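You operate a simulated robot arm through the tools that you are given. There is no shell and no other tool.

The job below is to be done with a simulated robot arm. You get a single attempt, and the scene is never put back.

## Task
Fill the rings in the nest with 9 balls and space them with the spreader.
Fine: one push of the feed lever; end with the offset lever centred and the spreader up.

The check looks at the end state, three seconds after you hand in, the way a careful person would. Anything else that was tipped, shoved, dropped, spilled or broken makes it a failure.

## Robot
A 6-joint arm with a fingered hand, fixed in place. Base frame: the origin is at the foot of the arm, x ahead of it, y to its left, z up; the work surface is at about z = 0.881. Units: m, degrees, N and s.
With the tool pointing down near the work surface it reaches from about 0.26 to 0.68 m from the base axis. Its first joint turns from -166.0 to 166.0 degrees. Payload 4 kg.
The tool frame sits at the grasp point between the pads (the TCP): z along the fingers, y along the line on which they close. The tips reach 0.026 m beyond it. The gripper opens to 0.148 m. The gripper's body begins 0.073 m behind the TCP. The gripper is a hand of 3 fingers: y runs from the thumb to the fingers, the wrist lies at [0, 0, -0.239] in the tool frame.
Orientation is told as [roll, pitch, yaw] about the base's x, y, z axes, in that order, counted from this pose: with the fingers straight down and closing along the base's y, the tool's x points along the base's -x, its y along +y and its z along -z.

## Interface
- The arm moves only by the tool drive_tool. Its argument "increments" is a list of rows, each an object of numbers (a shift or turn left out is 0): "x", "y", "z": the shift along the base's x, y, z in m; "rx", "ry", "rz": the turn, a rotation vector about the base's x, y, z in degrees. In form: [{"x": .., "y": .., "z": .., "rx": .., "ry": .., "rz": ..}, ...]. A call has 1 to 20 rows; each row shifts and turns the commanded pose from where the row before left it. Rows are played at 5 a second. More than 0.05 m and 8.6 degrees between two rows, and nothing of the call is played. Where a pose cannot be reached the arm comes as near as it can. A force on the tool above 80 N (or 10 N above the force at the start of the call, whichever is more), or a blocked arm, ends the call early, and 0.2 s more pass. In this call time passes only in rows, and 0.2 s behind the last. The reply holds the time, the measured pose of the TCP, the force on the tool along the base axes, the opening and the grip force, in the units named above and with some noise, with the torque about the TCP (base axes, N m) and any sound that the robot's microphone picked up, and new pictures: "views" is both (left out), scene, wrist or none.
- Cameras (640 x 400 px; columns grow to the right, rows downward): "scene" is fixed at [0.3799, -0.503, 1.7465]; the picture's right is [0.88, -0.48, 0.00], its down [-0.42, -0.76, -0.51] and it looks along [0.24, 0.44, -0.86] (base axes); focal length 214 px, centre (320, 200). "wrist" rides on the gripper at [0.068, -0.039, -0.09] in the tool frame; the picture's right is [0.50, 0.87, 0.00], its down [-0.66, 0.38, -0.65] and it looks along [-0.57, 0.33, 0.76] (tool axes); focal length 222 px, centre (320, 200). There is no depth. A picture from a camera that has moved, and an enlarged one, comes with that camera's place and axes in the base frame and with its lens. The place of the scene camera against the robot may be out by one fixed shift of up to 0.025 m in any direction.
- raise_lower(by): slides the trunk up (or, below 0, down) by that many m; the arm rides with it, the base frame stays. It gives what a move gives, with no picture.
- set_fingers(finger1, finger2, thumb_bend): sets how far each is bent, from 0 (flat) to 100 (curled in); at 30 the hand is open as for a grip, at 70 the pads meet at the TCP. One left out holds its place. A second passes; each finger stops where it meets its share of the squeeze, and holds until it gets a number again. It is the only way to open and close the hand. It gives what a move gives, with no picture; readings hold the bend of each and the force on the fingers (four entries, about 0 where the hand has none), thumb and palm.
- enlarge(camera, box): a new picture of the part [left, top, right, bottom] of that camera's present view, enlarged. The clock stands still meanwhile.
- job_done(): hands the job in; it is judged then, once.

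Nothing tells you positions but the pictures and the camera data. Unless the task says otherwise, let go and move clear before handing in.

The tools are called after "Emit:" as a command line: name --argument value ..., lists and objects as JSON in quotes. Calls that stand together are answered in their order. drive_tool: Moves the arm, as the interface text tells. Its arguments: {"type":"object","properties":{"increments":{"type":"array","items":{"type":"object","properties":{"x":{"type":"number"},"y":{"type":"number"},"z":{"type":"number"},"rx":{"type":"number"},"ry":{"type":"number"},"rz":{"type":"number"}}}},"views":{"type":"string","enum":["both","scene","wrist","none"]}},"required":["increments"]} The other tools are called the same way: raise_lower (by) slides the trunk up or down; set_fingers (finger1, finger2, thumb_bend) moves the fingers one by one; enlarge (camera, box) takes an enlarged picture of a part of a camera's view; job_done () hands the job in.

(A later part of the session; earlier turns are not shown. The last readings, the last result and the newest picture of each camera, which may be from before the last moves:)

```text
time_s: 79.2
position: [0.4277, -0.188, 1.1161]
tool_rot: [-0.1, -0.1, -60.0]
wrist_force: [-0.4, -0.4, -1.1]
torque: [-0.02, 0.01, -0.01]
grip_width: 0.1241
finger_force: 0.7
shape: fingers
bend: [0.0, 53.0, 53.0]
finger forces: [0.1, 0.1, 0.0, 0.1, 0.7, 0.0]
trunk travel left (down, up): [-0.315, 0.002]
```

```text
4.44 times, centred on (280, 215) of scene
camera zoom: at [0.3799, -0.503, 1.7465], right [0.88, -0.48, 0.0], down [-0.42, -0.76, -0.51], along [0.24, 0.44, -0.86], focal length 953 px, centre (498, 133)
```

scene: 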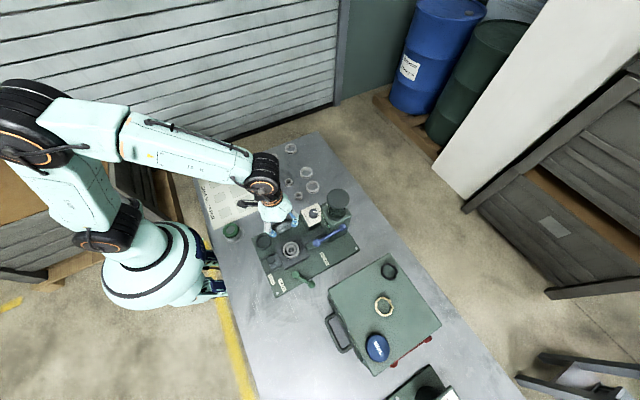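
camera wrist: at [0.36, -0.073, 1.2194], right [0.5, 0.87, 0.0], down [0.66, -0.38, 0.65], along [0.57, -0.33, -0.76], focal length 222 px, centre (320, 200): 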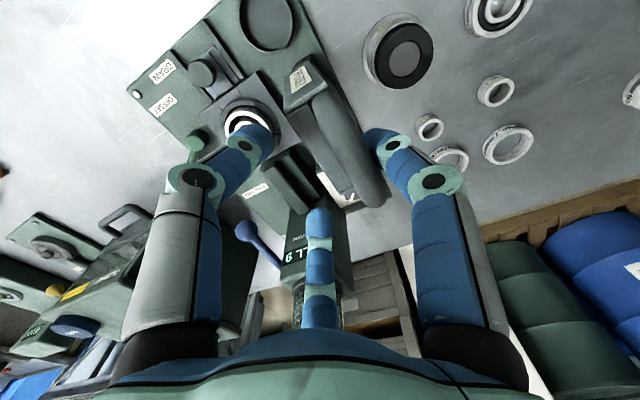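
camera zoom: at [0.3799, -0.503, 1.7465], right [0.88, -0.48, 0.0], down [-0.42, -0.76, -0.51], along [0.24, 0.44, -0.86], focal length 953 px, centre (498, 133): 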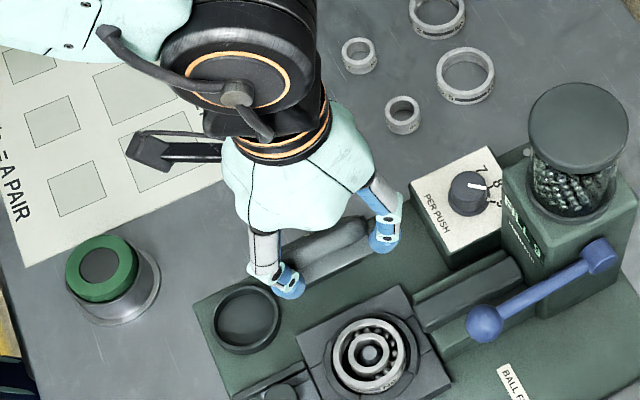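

The rear finger is out of the way. I'll lower the spreader along its arc, resting on the thumb and front finger.

Emit:
drive_tool --increments '[{"y": -0.0055, "z": -0.0085}, {"y": -0.0055, "z": -0.0085}, {"y": -0.0055, "z": -0.0085}]' --views "scene"

Emit:
enlarge --camera "wrist" --box '[160, 40, 560, 290]'

Emit:
enlarge --camera "scene" --box '[240, 170, 320, 260]'

```text
time_s: 80.0
position: [0.4267, -0.2033, 1.0901]
tool_rot: [-0.1, -0.1, -60.0]
wrist_force: [-0.2, -1.8, 0.4]
torque: [0.0, 0.03, 0.06]
grip_width: 0.1247
finger_force: 0.6
shape: fingers
bend: [0.0, 53.0, 53.0]
finger forces: [0.1, 0.0, 0.0, 0.0, 1.6, 0.0]
trunk travel left (down, up): [-0.315, 0.002]
```

scene: 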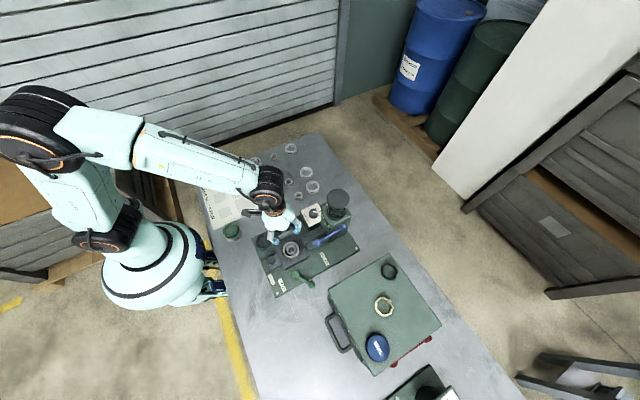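

```text
1.60 times, centred on (360, 165) of wrist
camera zoom: at [0.3584, -0.1636, 1.1813], right [0.5, 0.87, 0.0], down [0.66, -0.38, 0.65], along [0.57, -0.33, -0.76], focal length 355 px, centre (256, 256)
```

zoom: 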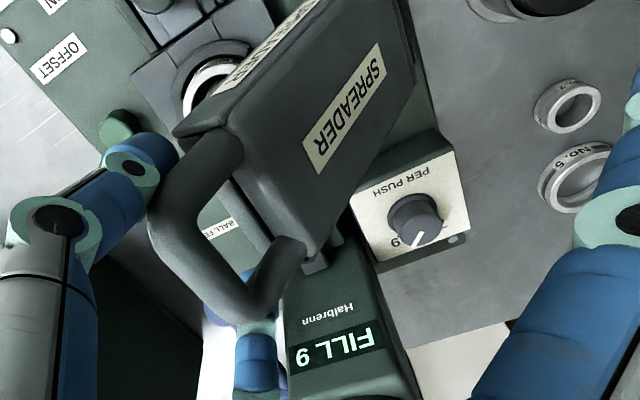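

```text
4.44 times, centred on (280, 215) of scene
camera zoom: at [0.3799, -0.503, 1.7465], right [0.88, -0.48, 0.0], down [-0.42, -0.76, -0.51], along [0.24, 0.44, -0.86], focal length 953 px, centre (498, 133)
```

zoom: 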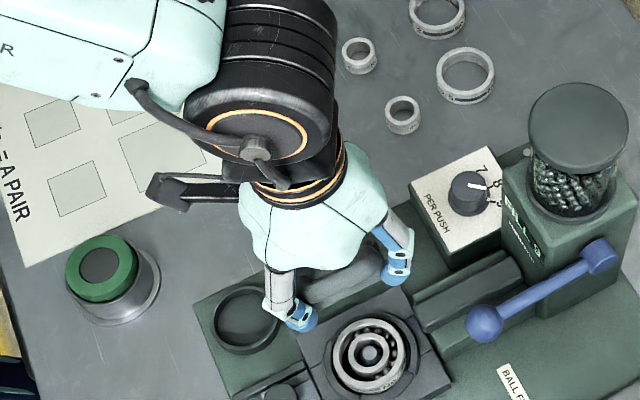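

The lowering is steady with light contact. I'll continue along the arc.

Emit:
drive_tool --increments '[{"y": -0.0075, "z": -0.0065}, {"y": -0.0072, "z": -0.007}, {"y": -0.007, "z": -0.0075}, {"y": -0.0062, "z": -0.008}, {"y": -0.0058, "z": -0.0085}]' --views "scene"

Emit:
enlarge --camera "wrist" --box '[160, 40, 560, 290]'

Emit:
enlarge --camera "scene" --box '[240, 180, 330, 280]'

```text
time_s: 81.2
position: [0.4269, -0.2381, 1.0522]
tool_rot: [0.0, -0.1, -60.0]
wrist_force: [-1.2, -2.2, -0.3]
torque: [0.03, 0.0, 0.06]
grip_width: 0.1257
finger_force: 1.1
shape: fingers
bend: [0.0, 53.0, 52.0]
finger forces: [0.0, 0.0, 0.1, 0.0, 1.8, 0.1]
trunk travel left (down, up): [-0.315, 0.002]
```

scene: 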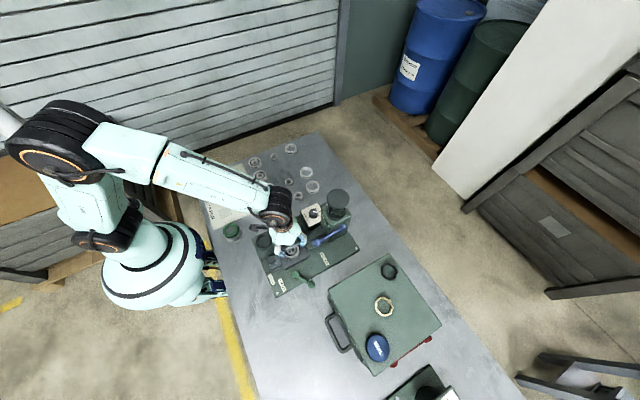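

```text
1.60 times, centred on (360, 165) of wrist
camera zoom: at [0.3584, -0.1976, 1.1441], right [0.5, 0.87, 0.0], down [0.66, -0.38, 0.65], along [0.57, -0.33, -0.76], focal length 355 px, centre (256, 256)
```

zoom: 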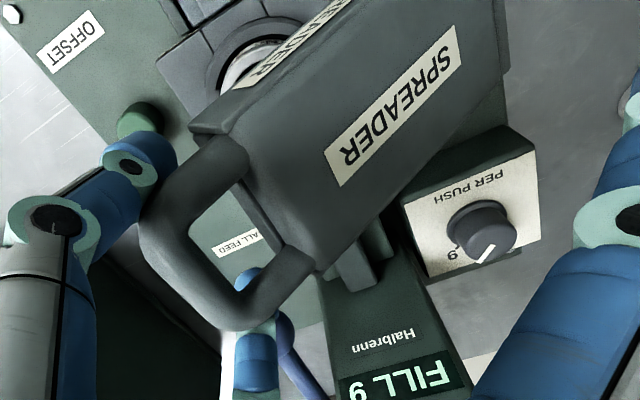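

```text
4.00 times, centred on (285, 230) of scene
camera zoom: at [0.3799, -0.503, 1.7465], right [0.88, -0.48, 0.0], down [-0.42, -0.76, -0.51], along [0.24, 0.44, -0.86], focal length 858 px, centre (460, 80)
```

zoom: 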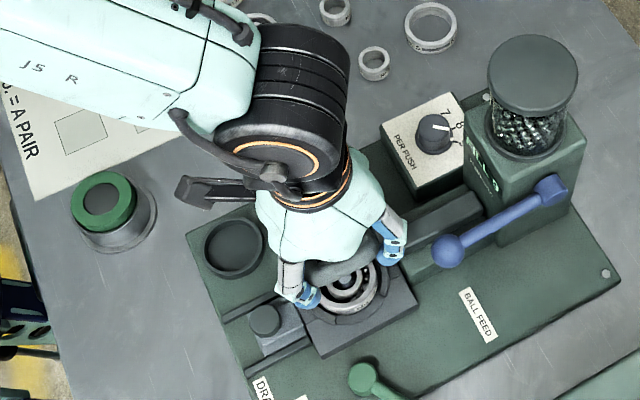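

About 147° round now, and still resting in the cradle. I'll keep lowering.

Emit:
drive_tool --increments '[{"y": -0.0048, "z": -0.0085}, {"y": -0.0043, "z": -0.009}, {"y": -0.004, "z": -0.009}, {"y": -0.0033, "z": -0.0095}]' --views "scene"

Emit:
enlarge --camera "wrist" --box '[160, 40, 560, 290]'

Emit:
enlarge --camera "scene" --box '[240, 180, 330, 280]'

```text
time_s: 82.2
position: [0.4288, -0.2549, 1.0178]
tool_rot: [-0.1, 0.0, -60.0]
wrist_force: [-3.7, -3.6, -0.3]
torque: [-0.02, -0.03, 0.05]
grip_width: 0.1268
finger_force: 1.3
shape: fingers
bend: [0.0, 53.0, 52.0]
finger forces: [0.1, 0.0, 0.0, 0.0, 3.7, 0.0]
trunk travel left (down, up): [-0.315, 0.002]
```

scene: 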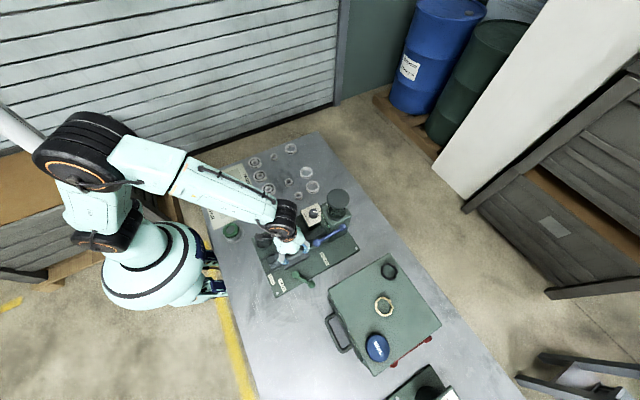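

```text
1.60 times, centred on (360, 165) of wrist
camera zoom: at [0.3591, -0.214, 1.1087], right [0.5, 0.87, 0.0], down [0.66, -0.38, 0.65], along [0.57, -0.33, -0.76], focal length 355 px, centre (256, 256)
```

zoom: 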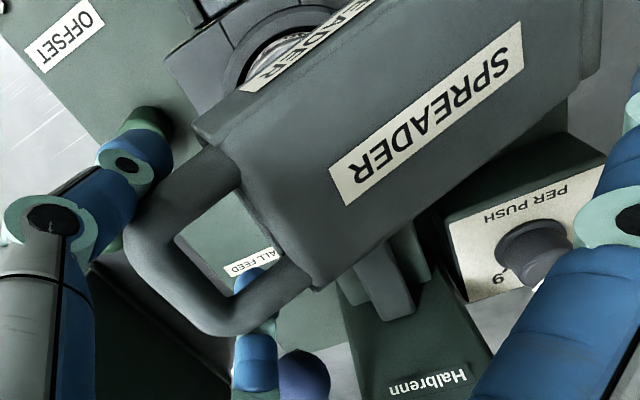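

```text
4.00 times, centred on (285, 230) of scene
camera zoom: at [0.3799, -0.503, 1.7465], right [0.88, -0.48, 0.0], down [-0.42, -0.76, -0.51], along [0.24, 0.44, -0.86], focal length 858 px, centre (460, 80)
```

zoom: 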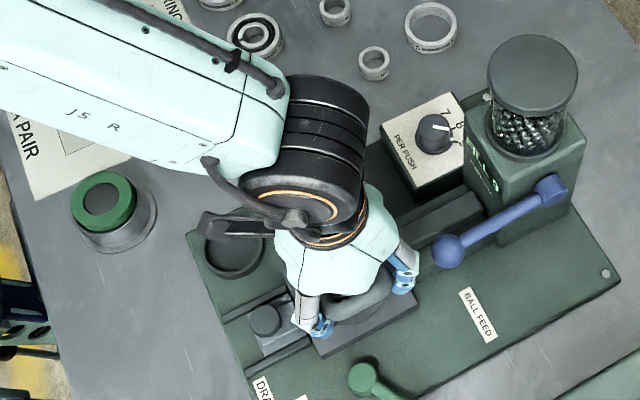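

The thumb is being wedged sideways at 3.7 N, so I'll shift the hand slightly (-x, -y) to relieve it before continuing down.

Emit:
drive_tool --increments '[{"x": -0.004, "y": -0.004}, {"y": -0.002, "z": -0.007}, {"y": -0.002, "z": -0.008}]' --views "scene"

Emit:
enlarge --camera "wrist" --box '[160, 40, 560, 290]'

Emit:
enlarge --camera "scene" --box '[240, 180, 330, 280]'

```text
time_s: 83.0
position: [0.4236, -0.2618, 1.0038]
tool_rot: [-0.2, -0.1, -59.9]
wrist_force: [-0.5, -1.8, -0.1]
torque: [0.03, 0.01, 0.02]
grip_width: 0.1242
finger_force: 1.0
shape: fingers
bend: [0.0, 52.0, 53.0]
finger forces: [0.0, 1.5, 0.0, 0.0, 0.4, 0.0]
trunk travel left (down, up): [-0.315, 0.002]
```

scene: 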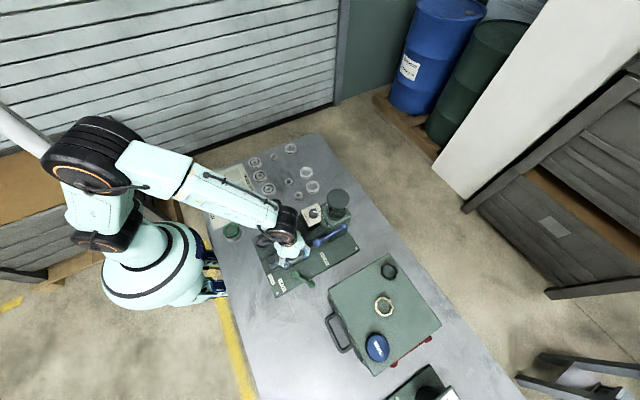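

```text
1.60 times, centred on (360, 165) of wrist
camera zoom: at [0.355, -0.2215, 1.0935], right [0.5, 0.87, 0.0], down [0.66, -0.38, 0.65], along [0.57, -0.33, -0.76], focal length 355 px, centre (256, 256)
```

zoom: 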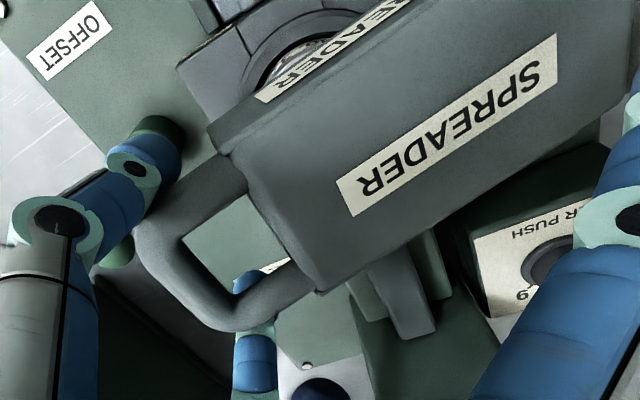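

```text
4.00 times, centred on (285, 230) of scene
camera zoom: at [0.3799, -0.503, 1.7465], right [0.88, -0.48, 0.0], down [-0.42, -0.76, -0.51], along [0.24, 0.44, -0.86], focal length 858 px, centre (460, 80)
```

zoom: 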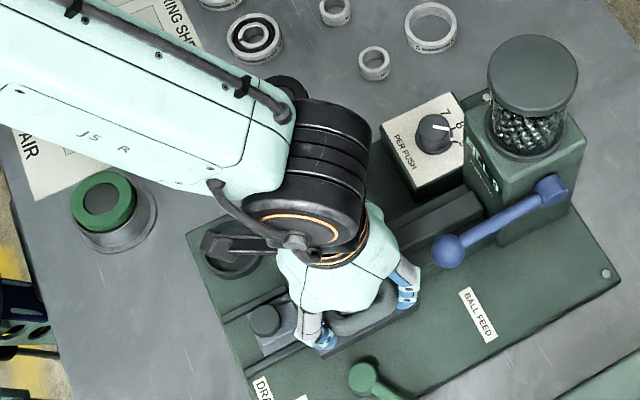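

The load is balanced now. I'll continue down in small steps toward the nest.

Emit:
drive_tool --increments '[{"y": -0.0012, "z": -0.007}, {"y": -0.001, "z": -0.007}, {"y": -0.0008, "z": -0.006}]' --views "scene"

Emit:
enlarge --camera "wrist" --box '[160, 40, 560, 290]'

Emit:
enlarge --camera "scene" --box '[250, 190, 340, 280]'

```text
time_s: 83.8
position: [0.4229, -0.264, 0.9845]
tool_rot: [-0.1, -0.1, -60.0]
wrist_force: [-0.6, -1.2, -1.5]
torque: [0.0, -0.01, -0.01]
grip_width: 0.1242
finger_force: 1.2
shape: fingers
bend: [0.0, 51.0, 53.0]
finger forces: [0.1, 1.6, 0.0, 0.0, 0.4, 0.0]
trunk travel left (down, up): [-0.315, 0.002]
```

scene: 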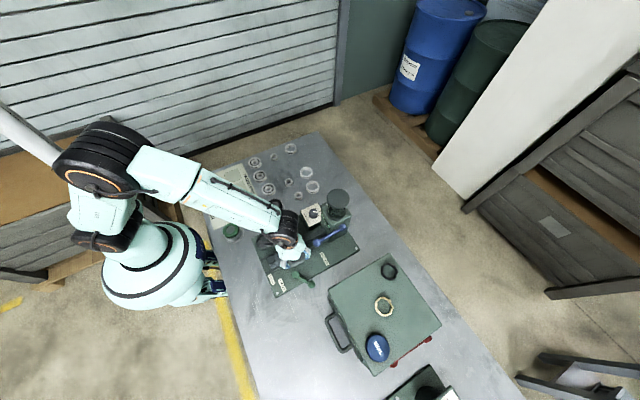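

```text
1.60 times, centred on (360, 165) of wrist
camera zoom: at [0.3549, -0.2242, 1.0752], right [0.5, 0.87, 0.0], down [0.66, -0.38, 0.65], along [0.57, -0.33, -0.76], focal length 355 px, centre (256, 256)
```

zoom: 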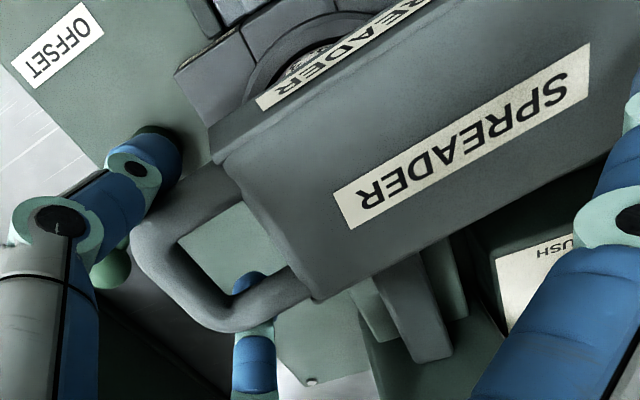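

```text
4.44 times, centred on (295, 235) of scene
camera zoom: at [0.3799, -0.503, 1.7465], right [0.88, -0.48, 0.0], down [-0.42, -0.76, -0.51], along [0.24, 0.44, -0.86], focal length 953 px, centre (431, 44)
```

zoom: 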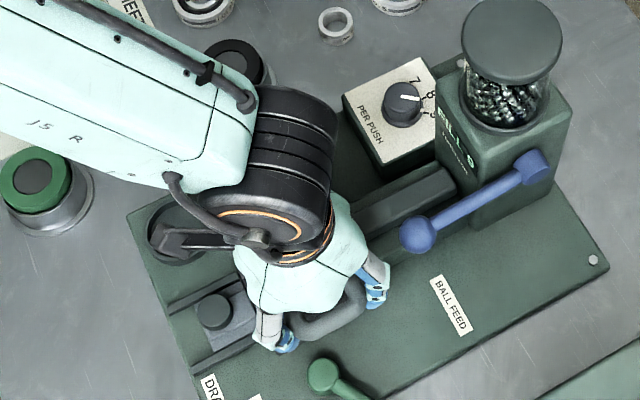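

It's following down smoothly. I'll take a few more small steps.

Emit:
drive_tool --increments '[{"y": -0.0006, "z": -0.005}, {"y": -0.0004, "z": -0.005}]' --views "scene"

Emit:
enlarge --camera "wrist" --box '[160, 40, 560, 290]'

```text
time_s: 84.4
position: [0.4217, -0.2656, 0.9714]
tool_rot: [-0.1, -0.2, -59.9]
wrist_force: [1.0, -1.6, -0.4]
torque: [0.04, 0.0, -0.03]
grip_width: 0.1244
finger_force: 2.0
shape: fingers
bend: [0.0, 51.0, 53.0]
finger forces: [0.0, 2.0, 0.0, 0.0, 0.5, 0.0]
trunk travel left (down, up): [-0.315, 0.002]
```

scene: 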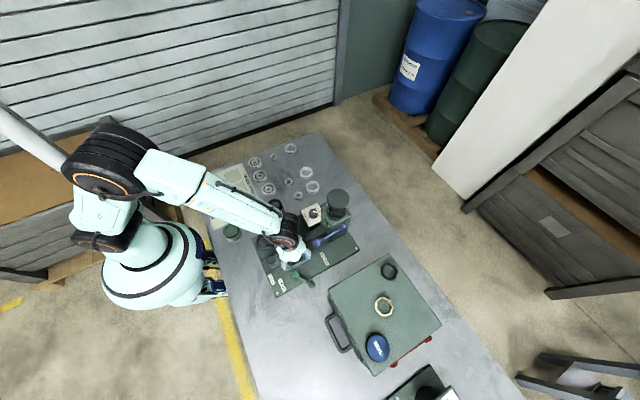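

```text
1.60 times, centred on (360, 165) of wrist
camera zoom: at [0.3549, -0.2254, 1.0634], right [0.5, 0.87, 0.0], down [0.66, -0.38, 0.65], along [0.57, -0.33, -0.76], focal length 355 px, centre (256, 256)
```

zoom: 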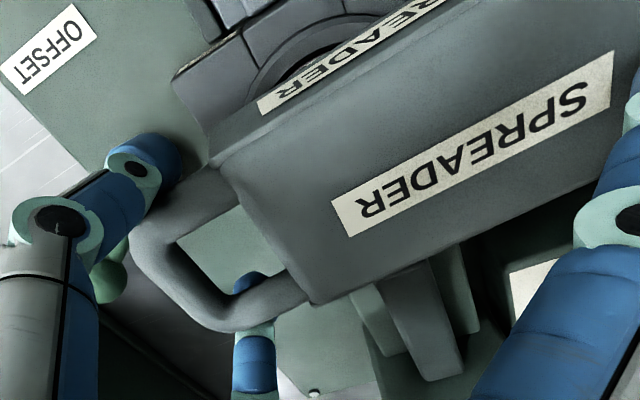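

The handle is near flat now. I'll lower a touch more to see whether it still follows.

Emit:
drive_tool --increments '[{"z": -0.005}, {"z": -0.004}]' --views "scene"

Emit:
enlarge --camera "wrist" --box '[160, 40, 560, 290]'

Emit:
enlarge --camera "scene" --box '[250, 190, 340, 280]'

```text
time_s: 85.0
position: [0.4237, -0.2659, 0.9625]
tool_rot: [-0.2, 0.0, -59.9]
wrist_force: [-0.6, -0.6, -1.0]
torque: [0.1, -0.01, -0.02]
grip_width: 0.1249
finger_force: 1.4
shape: fingers
bend: [0.0, 52.0, 53.0]
finger forces: [0.6, 1.1, 0.0, 0.0, 1.5, 0.0]
trunk travel left (down, up): [-0.315, 0.002]
```

scene: 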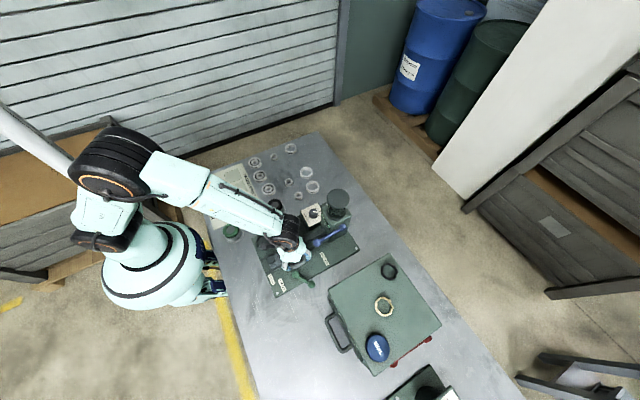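

```text
1.60 times, centred on (360, 165) of wrist
camera zoom: at [0.3557, -0.2259, 1.054], right [0.5, 0.87, 0.0], down [0.66, -0.38, 0.65], along [0.57, -0.33, -0.76], focal length 355 px, centre (256, 256)
```

zoom: 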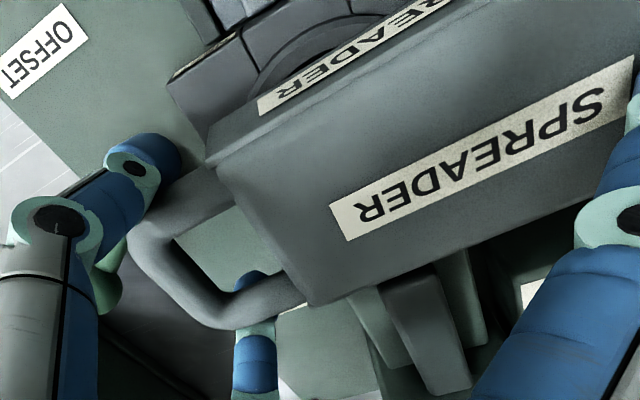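

```text
4.44 times, centred on (295, 235) of scene
camera zoom: at [0.3799, -0.503, 1.7465], right [0.88, -0.48, 0.0], down [-0.42, -0.76, -0.51], along [0.24, 0.44, -0.86], focal length 953 px, centre (431, 44)
```

zoom: 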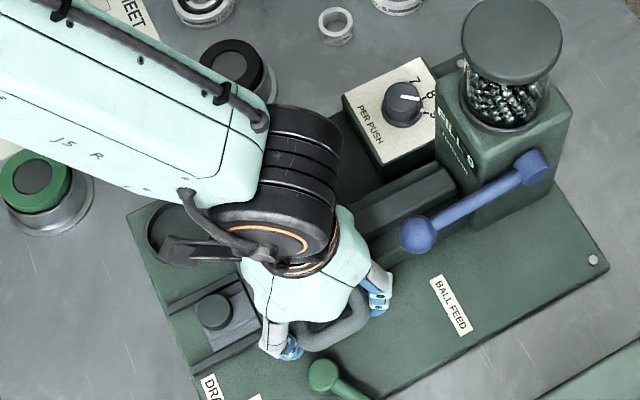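

The spreader is almost flat and now also touches the rear finger. I'll open the front fingers gradually so it settles the last bit.

Emit:
set_fingers --finger2 47 --thumb_bend 47

Emit:
enlarge --camera "wrist" --box '[160, 40, 560, 290]'

Emit:
set_fingers --finger2 40 --thumb_bend 40

Emit:
enlarge --camera "wrist" --box '[160, 40, 560, 290]'

Emit:
enlarge --camera "scene" --box '[250, 190, 340, 280]'

```text
time_s: 86.0
position: [0.4241, -0.2656, 0.9619]
tool_rot: [-0.1, -0.1, -59.9]
wrist_force: [0.8, -0.4, -0.9]
torque: [0.03, 0.0, -0.01]
grip_width: 0.1321
finger_force: 0.0
shape: fingers
bend: [0.0, 47.0, 47.0]
finger forces: [0.0, 0.0, 0.0, 0.0, 0.0, 0.0]
trunk travel left (down, up): [-0.315, 0.002]
```

```text
1.60 times, centred on (360, 165) of wrist
camera zoom: at [0.3558, -0.2259, 1.0542], right [0.5, 0.87, 0.0], down [0.66, -0.38, 0.65], along [0.57, -0.33, -0.76], focal length 355 px, centre (256, 256)
```

zoom: 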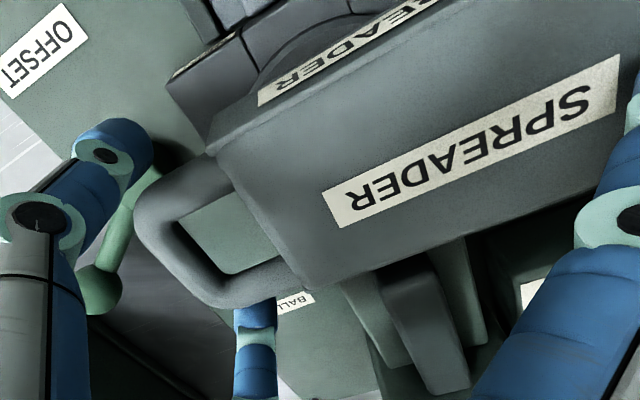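

```text
time_s: 87.0
position: [0.4244, -0.2666, 0.9623]
tool_rot: [0.0, 0.0, -59.9]
wrist_force: [-0.3, -0.1, 0.2]
torque: [0.0, -0.01, -0.01]
grip_width: 0.1417
finger_force: 0.1
shape: fingers
bend: [0.0, 40.0, 40.0]
finger forces: [0.0, 0.1, 0.0, 0.0, 0.0, 0.1]
trunk travel left (down, up): [-0.315, 0.002]
```

```text
1.60 times, centred on (360, 165) of wrist
camera zoom: at [0.3558, -0.2259, 1.0542], right [0.5, 0.87, 0.0], down [0.66, -0.38, 0.65], along [0.57, -0.33, -0.76], focal length 355 px, centre (256, 256)
```

zoom: 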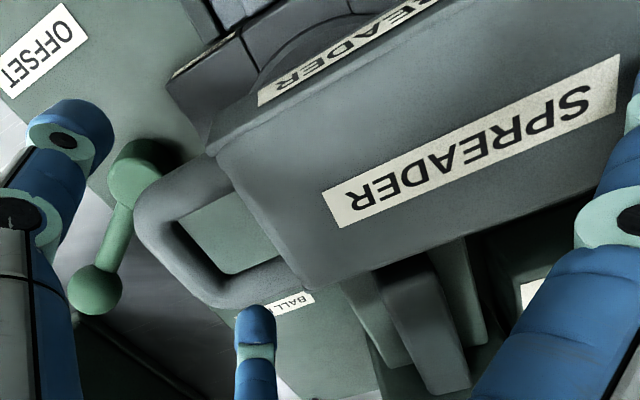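

```text
4.44 times, centred on (295, 235) of scene
camera zoom: at [0.3799, -0.503, 1.7465], right [0.88, -0.48, 0.0], down [-0.42, -0.76, -0.51], along [0.24, 0.44, -0.86], focal length 953 px, centre (431, 44)
```

zoom: 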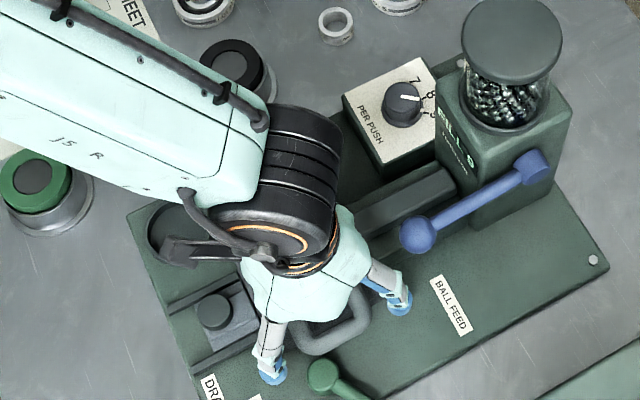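

The spreader has settled flat and all contact is gone. I'll lift straight up and check how fully it is down.

Emit:
drive_tool --increments '[{"z": 0.02}, {"z": 0.03}, {"z": 0.04}, {"z": 0.05}, {"z": 0.05}, {"x": -0.03, "y": -0.02, "z": 0.03}, {"x": -0.04, "y": -0.03}, {"x": -0.03, "y": -0.03}]' --views "both"

Emit:
enlarge --camera "scene" --box '[250, 190, 340, 290]'

Emit:
enlarge --camera "wrist" --box '[200, 20, 480, 220]'

```text
time_s: 88.8
position: [0.3206, -0.3422, 1.1839]
tool_rot: [-0.2, -0.2, -59.8]
wrist_force: [0.0, -0.5, -0.6]
torque: [0.0, -0.01, 0.04]
grip_width: 0.1421
finger_force: 0.1
shape: fingers
bend: [0.0, 40.0, 40.0]
finger forces: [0.1, 0.0, 0.0, 0.1, 0.0, 0.1]
trunk travel left (down, up): [-0.315, 0.002]
camera wrist: at [0.2528, -0.3034, 1.2757], right [0.5, 0.87, 0.0], down [0.66, -0.38, 0.65], along [0.57, -0.33, -0.76], focal length 222 px, centre (320, 200)
```

scene: 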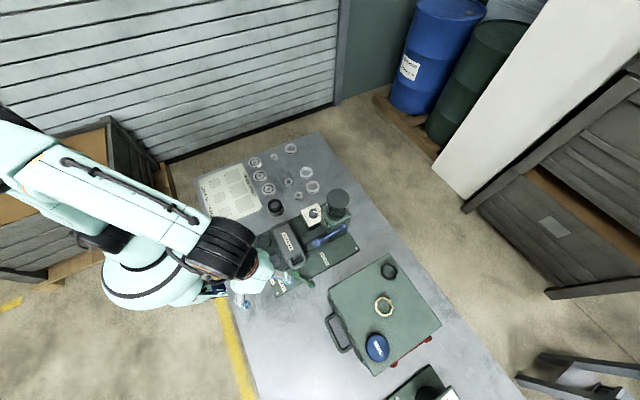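
wrist: 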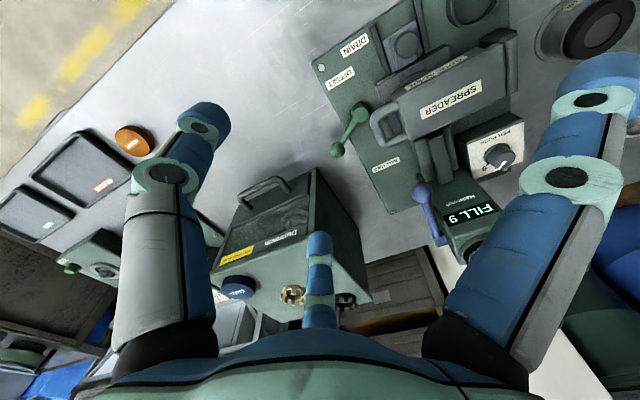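

```text
4.00 times, centred on (295, 240) of scene
camera zoom: at [0.3799, -0.503, 1.7465], right [0.88, -0.48, 0.0], down [-0.42, -0.76, -0.51], along [0.24, 0.44, -0.86], focal length 858 px, centre (420, 40)
```

zoom: 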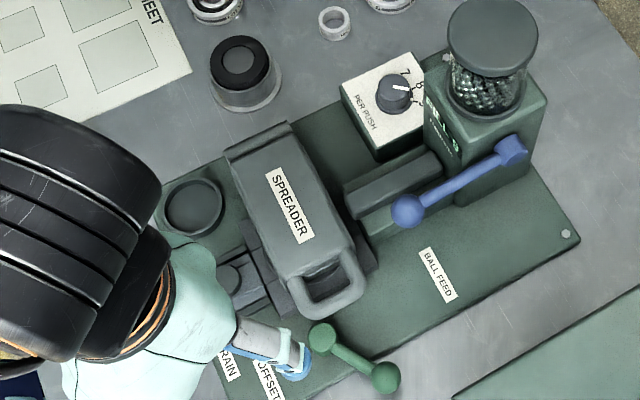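

```text
2.00 times, centred on (340, 120) of wrist
camera zoom: at [0.2528, -0.3034, 1.2757], right [0.5, 0.87, 0.0], down [0.66, -0.38, 0.65], along [0.57, -0.33, -0.76], focal length 444 px, centre (280, 360)
```

zoom: 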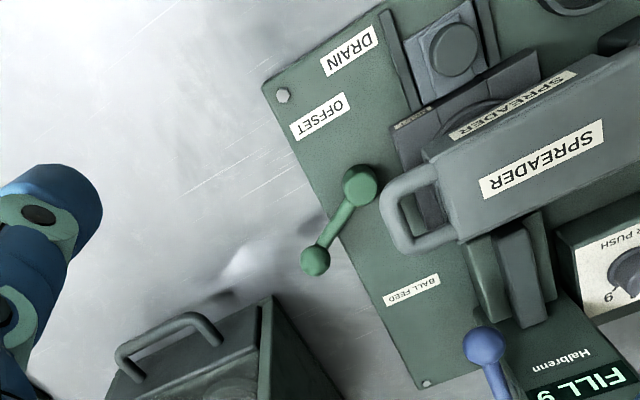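

The spreader lies flat over the nest, with the bar at z ≈ 0.946. To be sure the pins are fully seated, I'll make a fist and press lightly on top of it.

Emit:
set_fingers --finger1 70 --finger2 70 --thumb_bend 70

Emit:
enlarge --camera "scene" --box '[260, 210, 320, 280]'

Emit:
drive_tool --increments '[{"x": 0.03, "y": 0.03}, {"x": 0.035, "y": 0.035}, {"x": 0.036, "y": 0.036}, {"z": -0.04}, {"z": -0.04}, {"z": -0.04}, {"z": -0.03}, {"z": -0.02}]' --views "both"

Emit:
enlarge --camera "wrist" --box '[160, 60, 480, 260]'

```text
time_s: 89.8
position: [0.3218, -0.3427, 1.1846]
tool_rot: [-0.1, -0.1, -59.9]
wrist_force: [-0.3, -0.1, -0.7]
torque: [-0.03, -0.01, 0.0]
grip_width: 0.0001
finger_force: 0.1
shape: fingers
bend: [69.0, 69.0, 70.0]
finger forces: [0.0, 0.0, 0.0, 0.0, 0.0, 0.0]
trunk travel left (down, up): [-0.315, 0.002]
```

```text
5.71 times, centred on (290, 245) of scene
camera zoom: at [0.3799, -0.503, 1.7465], right [0.88, -0.48, 0.0], down [-0.42, -0.76, -0.51], along [0.24, 0.44, -0.86], focal length 1226 px, centre (491, -57)
```

zoom: 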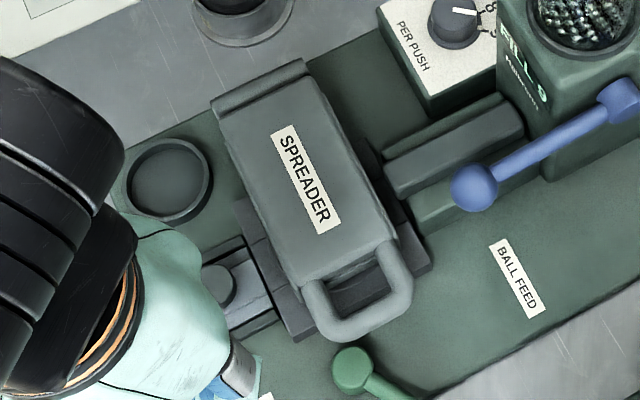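

```text
refused: row 3 steps farther than a row can; nothing moved
```

```text
2.00 times, centred on (320, 160) of wrist
camera zoom: at [0.2536, -0.3026, 1.2757], right [0.5, 0.87, 0.0], down [0.66, -0.38, 0.65], along [0.57, -0.33, -0.76], focal length 444 px, centre (320, 280)
```

zoom: 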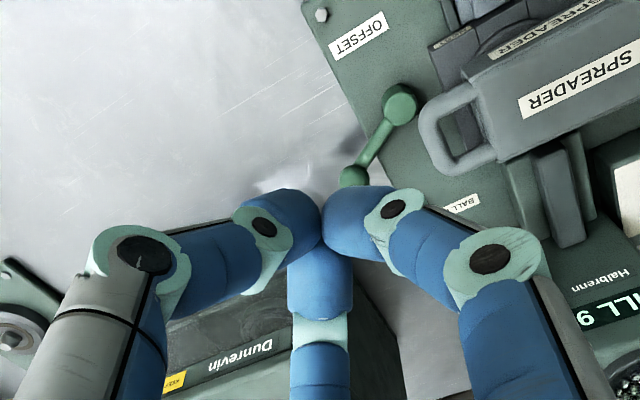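

That step was too long for one row, so I'll split it into shorter ones.

Emit:
drive_tool --increments '[{"x": 0.025, "y": 0.025}, {"x": 0.025, "y": 0.025}, {"x": 0.025, "y": 0.025}, {"x": 0.026, "y": 0.025}, {"z": -0.04}, {"z": -0.04}, {"z": -0.04}, {"z": -0.03}]' --views "both"

Emit:
enlarge --camera "wrist" --box '[160, 60, 480, 260]'

```text
time_s: 91.6
position: [0.4268, -0.2455, 1.033]
tool_rot: [-0.1, -0.1, -59.9]
wrist_force: [-0.4, 0.5, 0.2]
torque: [-0.02, -0.01, 0.01]
grip_width: 0.0002
finger_force: 0.1
shape: fingers
bend: [69.0, 69.0, 70.0]
finger forces: [0.1, 0.0, 0.0, 0.0, 0.0, 0.0]
trunk travel left (down, up): [-0.315, 0.002]
camera wrist: at [0.3581, -0.2035, 1.1246], right [0.5, 0.87, 0.0], down [0.66, -0.38, 0.65], along [0.57, -0.33, -0.76], focal length 222 px, centre (320, 200)
```

scene: 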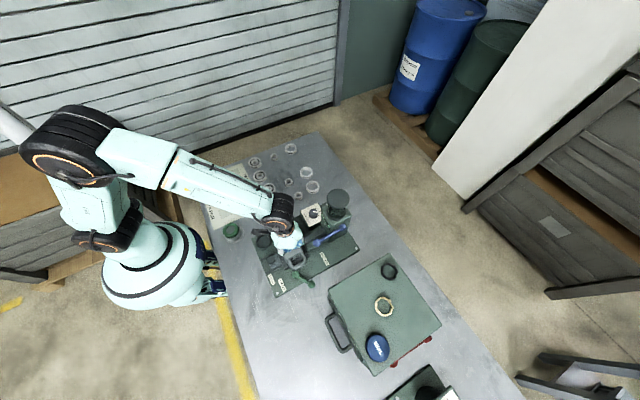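
wrist: 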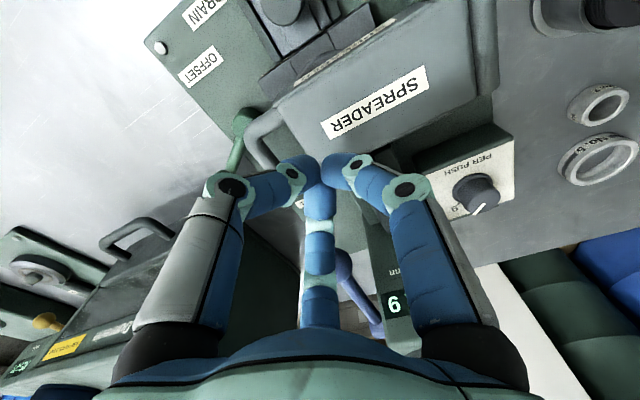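

```text
2.00 times, centred on (320, 160) of wrist
camera zoom: at [0.3581, -0.2035, 1.1246], right [0.5, 0.87, 0.0], down [0.66, -0.38, 0.65], along [0.57, -0.33, -0.76], focal length 444 px, centre (320, 280)
```

zoom: 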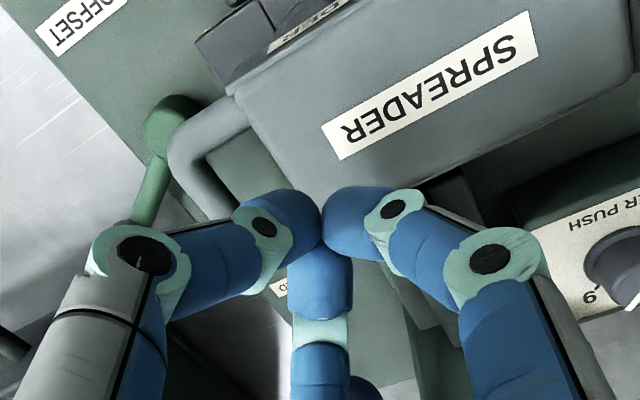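

The fist is over the front corner of the spreader body. I'll shift to its middle and lower slowly to touch it.

Emit:
drive_tool --increments '[{"x": -0.004, "y": 0.014}, {"z": -0.012}, {"z": -0.008}, {"z": -0.005}]' --views "none"

Emit:
drive_tool --increments '[{"z": -0.003}, {"z": -0.003}]' --views "none"

```text
time_s: 92.6
position: [0.4211, -0.2303, 1.0102]
tool_rot: [-0.1, -0.1, -59.8]
wrist_force: [-0.4, 0.4, -0.2]
torque: [0.04, 0.0, 0.02]
grip_width: 0.0002
finger_force: 0.0
shape: fingers
bend: [69.0, 69.0, 70.0]
finger forces: [0.1, 0.0, 0.0, 0.0, 0.1, 0.1]
trunk travel left (down, up): [-0.315, 0.002]
```

```text
time_s: 93.2
position: [0.4216, -0.2323, 1.0025]
tool_rot: [-0.1, -0.2, -60.0]
wrist_force: [-0.2, 0.1, -0.6]
torque: [0.0, 0.02, 0.01]
grip_width: 0.0003
finger_force: 0.0
shape: fingers
bend: [69.0, 69.0, 70.0]
finger forces: [0.0, 0.0, 0.0, 0.0, 0.0, 0.0]
trunk travel left (down, up): [-0.315, 0.002]
```

There's no contact yet at tip z ≈ 0.977, so I'll keep lowering in small steps.

Emit:
drive_tool --increments '[{"z": -0.003}, {"z": -0.003}]' --views "none"

Emit:
drive_tool --increments '[{"z": -0.002}, {"z": -0.002}]' --views "wrist"

```text
time_s: 93.8
position: [0.4217, -0.2302, 0.9972]
tool_rot: [-0.1, -0.1, -59.9]
wrist_force: [-0.7, -0.2, 0.1]
torque: [0.02, 0.01, 0.02]
grip_width: 0.0
finger_force: 0.0
shape: fingers
bend: [69.0, 69.0, 70.0]
finger forces: [0.1, 0.1, 0.0, 0.1, 0.1, 0.1]
trunk travel left (down, up): [-0.315, 0.002]
```

```text
time_s: 94.4
position: [0.421, -0.2309, 0.9922]
tool_rot: [-0.2, -0.1, -60.1]
wrist_force: [0.7, 0.2, -0.9]
torque: [-0.01, -0.02, -0.02]
grip_width: 0.0001
finger_force: 0.1
shape: fingers
bend: [69.0, 69.0, 70.0]
finger forces: [0.0, 0.1, 0.0, 0.0, 0.0, 0.1]
trunk travel left (down, up): [-0.315, 0.002]
camera wrist: at [0.3521, -0.191, 1.0839], right [0.5, 0.87, 0.0], down [0.66, -0.38, 0.65], along [0.57, -0.33, -0.76], focal length 222 px, centre (320, 200)
```

wrist: 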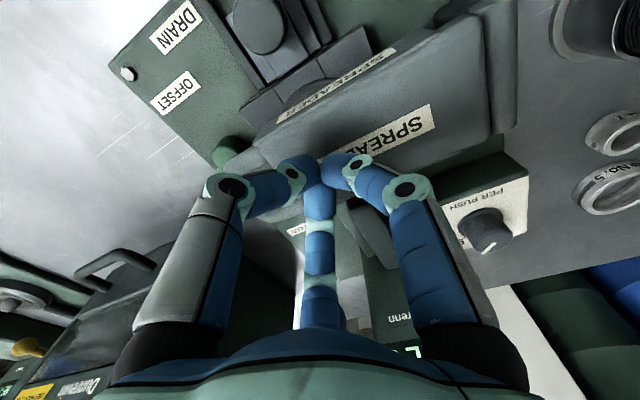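

Still no contact, so I'll keep descending gently.

Emit:
drive_tool --increments '[{"z": -0.003}, {"z": -0.003}]' --views "none"

Emit:
drive_tool --increments '[{"z": -0.002}, {"z": -0.002}]' --views "none"

```text
time_s: 95.0
position: [0.4201, -0.2319, 0.9854]
tool_rot: [-0.2, -0.1, -59.8]
wrist_force: [-0.1, 0.4, -0.9]
torque: [0.02, -0.01, -0.03]
grip_width: 0.0002
finger_force: 0.1
shape: fingers
bend: [69.0, 69.0, 70.0]
finger forces: [0.0, 0.1, 0.0, 0.0, 0.1, 0.0]
trunk travel left (down, up): [-0.315, 0.002]
```

```text
time_s: 95.6
position: [0.4203, -0.2318, 0.9824]
tool_rot: [-0.2, -0.1, -59.9]
wrist_force: [-0.5, -0.1, -0.7]
torque: [-0.03, 0.0, -0.01]
grip_width: 0.0004
finger_force: 0.1
shape: fingers
bend: [69.0, 69.0, 70.0]
finger forces: [0.1, 0.1, 0.0, 0.0, 0.1, 0.1]
trunk travel left (down, up): [-0.315, 0.002]
```

Emit:
drive_tool --increments '[{"z": -0.002}, {"z": -0.002}]' --views "wrist"

Emit:
enlarge --camera "wrist" --box '[200, 60, 440, 260]'

```text
time_s: 96.2
position: [0.4207, -0.2319, 0.9813]
tool_rot: [0.0, -0.4, -59.9]
wrist_force: [-1.6, 2.5, 22.1]
torque: [0.07, 0.05, -0.01]
grip_width: 0.0
finger_force: 13.3
shape: fingers
bend: [70.0, 70.0, 70.0]
finger forces: [7.9, 7.7, 0.0, 0.1, 10.2, 0.0]
trunk travel left (down, up): [-0.315, 0.002]
camera wrist: at [0.3519, -0.1917, 1.0725], right [0.5, 0.87, 0.0], down [0.65, -0.37, 0.66], along [0.57, -0.33, -0.75], focal length 222 px, centre (320, 200)
```

wrist: 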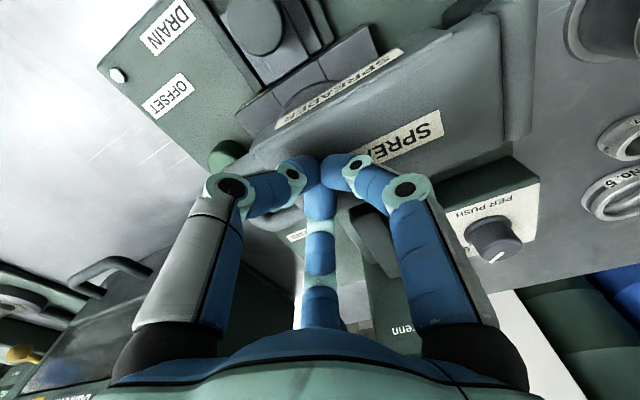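

```text
2.00 times, centred on (320, 160) of wrist
camera zoom: at [0.3519, -0.1917, 1.0725], right [0.5, 0.87, 0.0], down [0.65, -0.37, 0.66], along [0.57, -0.33, -0.75], focal length 444 px, centre (320, 280)
```

zoom: 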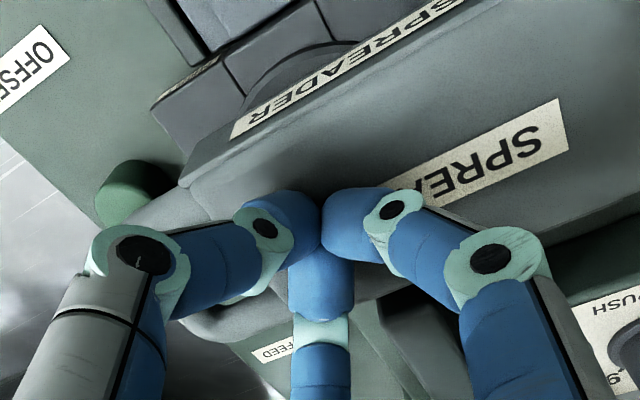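

The press read 22 N with no give, so the spreader is fully seated and the balls should be spaced. Next I'll raise it again: lift clear, open the fingers, and come back to scoop both handle corners from below.

Emit:
drive_tool --increments '[{"z": 0.01}, {"z": 0.02}, {"z": 0.03}, {"z": 0.03}]' --views "none"

Emit:
set_fingers --finger1 0 --finger2 38 --thumb_bend 38

Emit:
drive_tool --increments '[{"x": 0.003, "y": -0.018}, {"y": -0.018, "z": -0.02}, {"z": -0.03}, {"z": -0.03}, {"z": -0.02}]' --views "both"

Emit:
enlarge --camera "wrist" --box '[160, 40, 560, 290]'

Emit:
enlarge --camera "scene" --box '[250, 200, 330, 290]'

```text
time_s: 97.2
position: [0.419, -0.2323, 1.0683]
tool_rot: [-0.2, 0.0, -59.9]
wrist_force: [0.0, 0.8, -0.8]
torque: [0.03, 0.0, 0.01]
grip_width: 0.0
finger_force: 0.0
shape: fingers
bend: [70.0, 70.0, 70.0]
finger forces: [0.1, 0.0, 0.0, 0.1, 0.1, 0.0]
trunk travel left (down, up): [-0.315, 0.002]
```

```text
time_s: 98.2
position: [0.4196, -0.2335, 1.0677]
tool_rot: [-0.1, -0.1, -59.8]
wrist_force: [0.1, -0.6, 0.1]
torque: [-0.01, 0.0, -0.01]
grip_width: 0.1442
finger_force: 0.0
shape: fingers
bend: [0.0, 38.0, 38.0]
finger forces: [0.0, 0.0, 0.1, 0.1, 0.1, 0.0]
trunk travel left (down, up): [-0.315, 0.002]
```

```text
time_s: 99.4
position: [0.4239, -0.2673, 0.9665]
tool_rot: [-0.1, -0.2, -60.0]
wrist_force: [0.0, -0.7, -0.4]
torque: [0.03, 0.01, 0.04]
grip_width: 0.1443
finger_force: 0.1
shape: fingers
bend: [0.0, 38.0, 38.0]
finger forces: [0.0, 0.1, 0.1, 0.0, 0.1, 0.0]
trunk travel left (down, up): [-0.315, 0.002]
camera wrist: at [0.355, -0.2271, 1.0582], right [0.5, 0.87, 0.0], down [0.66, -0.38, 0.65], along [0.57, -0.33, -0.76], focal length 222 px, centre (320, 200)
```

scene: 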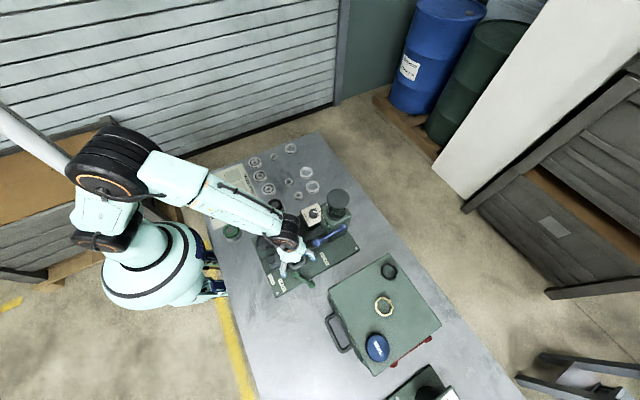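
wrist: 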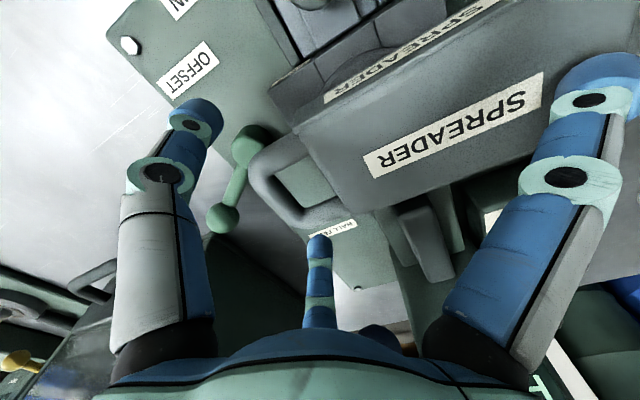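

```text
1.60 times, centred on (360, 165) of wrist
camera zoom: at [0.355, -0.2271, 1.0582], right [0.5, 0.87, 0.0], down [0.66, -0.38, 0.65], along [0.57, -0.33, -0.76], focal length 355 px, centre (256, 256)
```

zoom: 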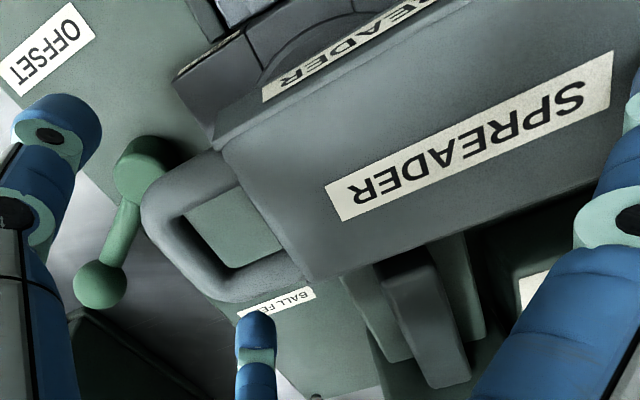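

```text
4.44 times, centred on (290, 245) of scene
camera zoom: at [0.3799, -0.503, 1.7465], right [0.88, -0.48, 0.0], down [-0.42, -0.76, -0.51], along [0.24, 0.44, -0.86], focal length 953 px, centre (453, 0)
```

zoom: 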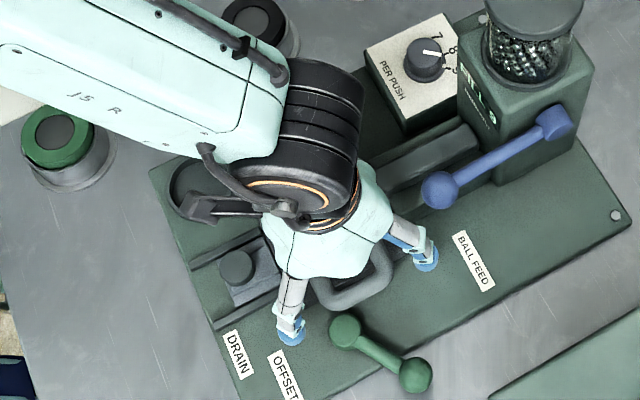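

The fingers are open and clear on both sides of the handle. I'll lower a bit more so the tips sit under the tube, watching the rear finger's contact.

Emit:
drive_tool --increments '[{"z": -0.005}, {"z": -0.004}]' --views "none"

Emit:
drive_tool --increments '[{"z": -0.004}, {"z": -0.004}]' --views "none"

```text
time_s: 100.0
position: [0.4235, -0.2666, 0.9601]
tool_rot: [0.0, -0.2, -59.9]
wrist_force: [0.4, -0.5, 3.9]
torque: [0.34, 0.0, -0.05]
grip_width: 0.1449
finger_force: 1.5
shape: fingers
bend: [0.0, 38.0, 38.0]
finger forces: [2.9, 0.0, 0.0, 0.1, 0.0, 0.0]
trunk travel left (down, up): [-0.315, 0.002]
```

```text
time_s: 100.6
position: [0.4221, -0.2695, 0.954]
tool_rot: [0.1, -0.2, -60.0]
wrist_force: [0.5, -11.9, 26.6]
torque: [3.06, 0.0, -0.09]
grip_width: 0.1496
finger_force: 12.6
shape: fingers
bend: [0.0, 38.0, 38.0]
finger forces: [26.0, 0.0, 0.0, 0.0, 0.0, 0.1]
trunk travel left (down, up): [-0.315, 0.002]
```

The rear finger is at its stop and presses hard on the body (26 N), so I'll back off at once. I'll re-approach with a different yaw so that finger clears the body, and use the thumb as a hook under the bar.

Emit:
drive_tool --increments '[{"z": 0.01}, {"z": 0.03}, {"z": 0.04}, {"rz": 7.5}, {"rz": 7.5}, {"rz": 7, "x": -0.002, "y": -0.006}, {"rz": 7, "x": -0.002, "y": -0.006}]' --views "none"

Emit:
set_fingers --finger1 0 --finger2 36 --thumb_bend 45

Emit:
enlarge --camera "wrist" --box '[120, 0, 600, 300]'

Emit:
enlarge --camera "scene" --box '[250, 200, 330, 290]'

```text
time_s: 102.2
position: [0.4197, -0.2781, 1.0319]
tool_rot: [-0.1, -0.1, -30.8]
wrist_force: [-0.2, 0.3, 0.6]
torque: [0.0, 0.02, -0.02]
grip_width: 0.1446
finger_force: 0.1
shape: fingers
bend: [0.0, 38.0, 38.0]
finger forces: [0.0, 0.1, 0.1, 0.1, 0.0, 0.0]
trunk travel left (down, up): [-0.315, 0.002]
```

```text
time_s: 103.2
position: [0.4194, -0.2784, 1.0319]
tool_rot: [-0.1, -0.1, -30.9]
wrist_force: [-0.9, 0.1, 0.3]
torque: [0.01, 0.0, -0.01]
grip_width: 0.1352
finger_force: 0.1
shape: fingers
bend: [0.0, 37.0, 45.0]
finger forces: [0.1, 0.8, 0.0, 0.0, 0.0, 0.0]
trunk travel left (down, up): [-0.315, 0.002]
```

```text
1.33 times, centred on (360, 150) of wrist
camera zoom: at [0.34, -0.2764, 1.1229], right [0.02, 1.0, 0.0], down [0.76, -0.01, 0.65], along [0.65, -0.01, -0.76], focal length 296 px, centre (267, 267)
```

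zoom: 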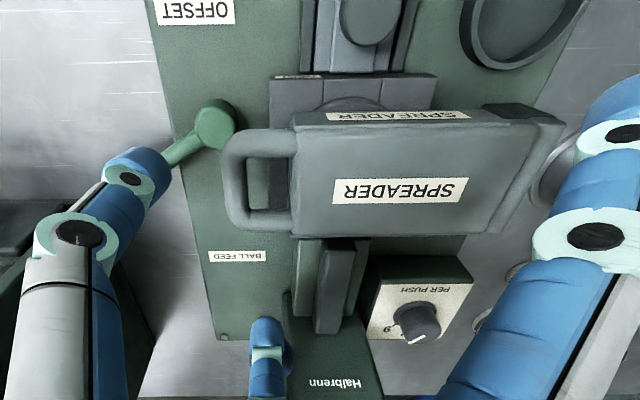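

```text
4.44 times, centred on (290, 245) of scene
camera zoom: at [0.3799, -0.503, 1.7465], right [0.88, -0.48, 0.0], down [-0.42, -0.76, -0.51], along [0.24, 0.44, -0.86], focal length 953 px, centre (453, 0)
```

zoom: 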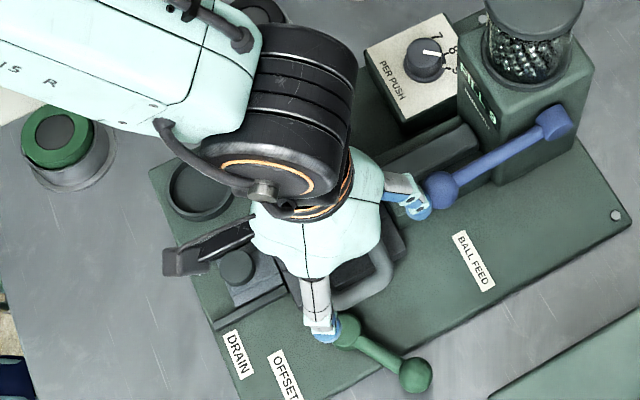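

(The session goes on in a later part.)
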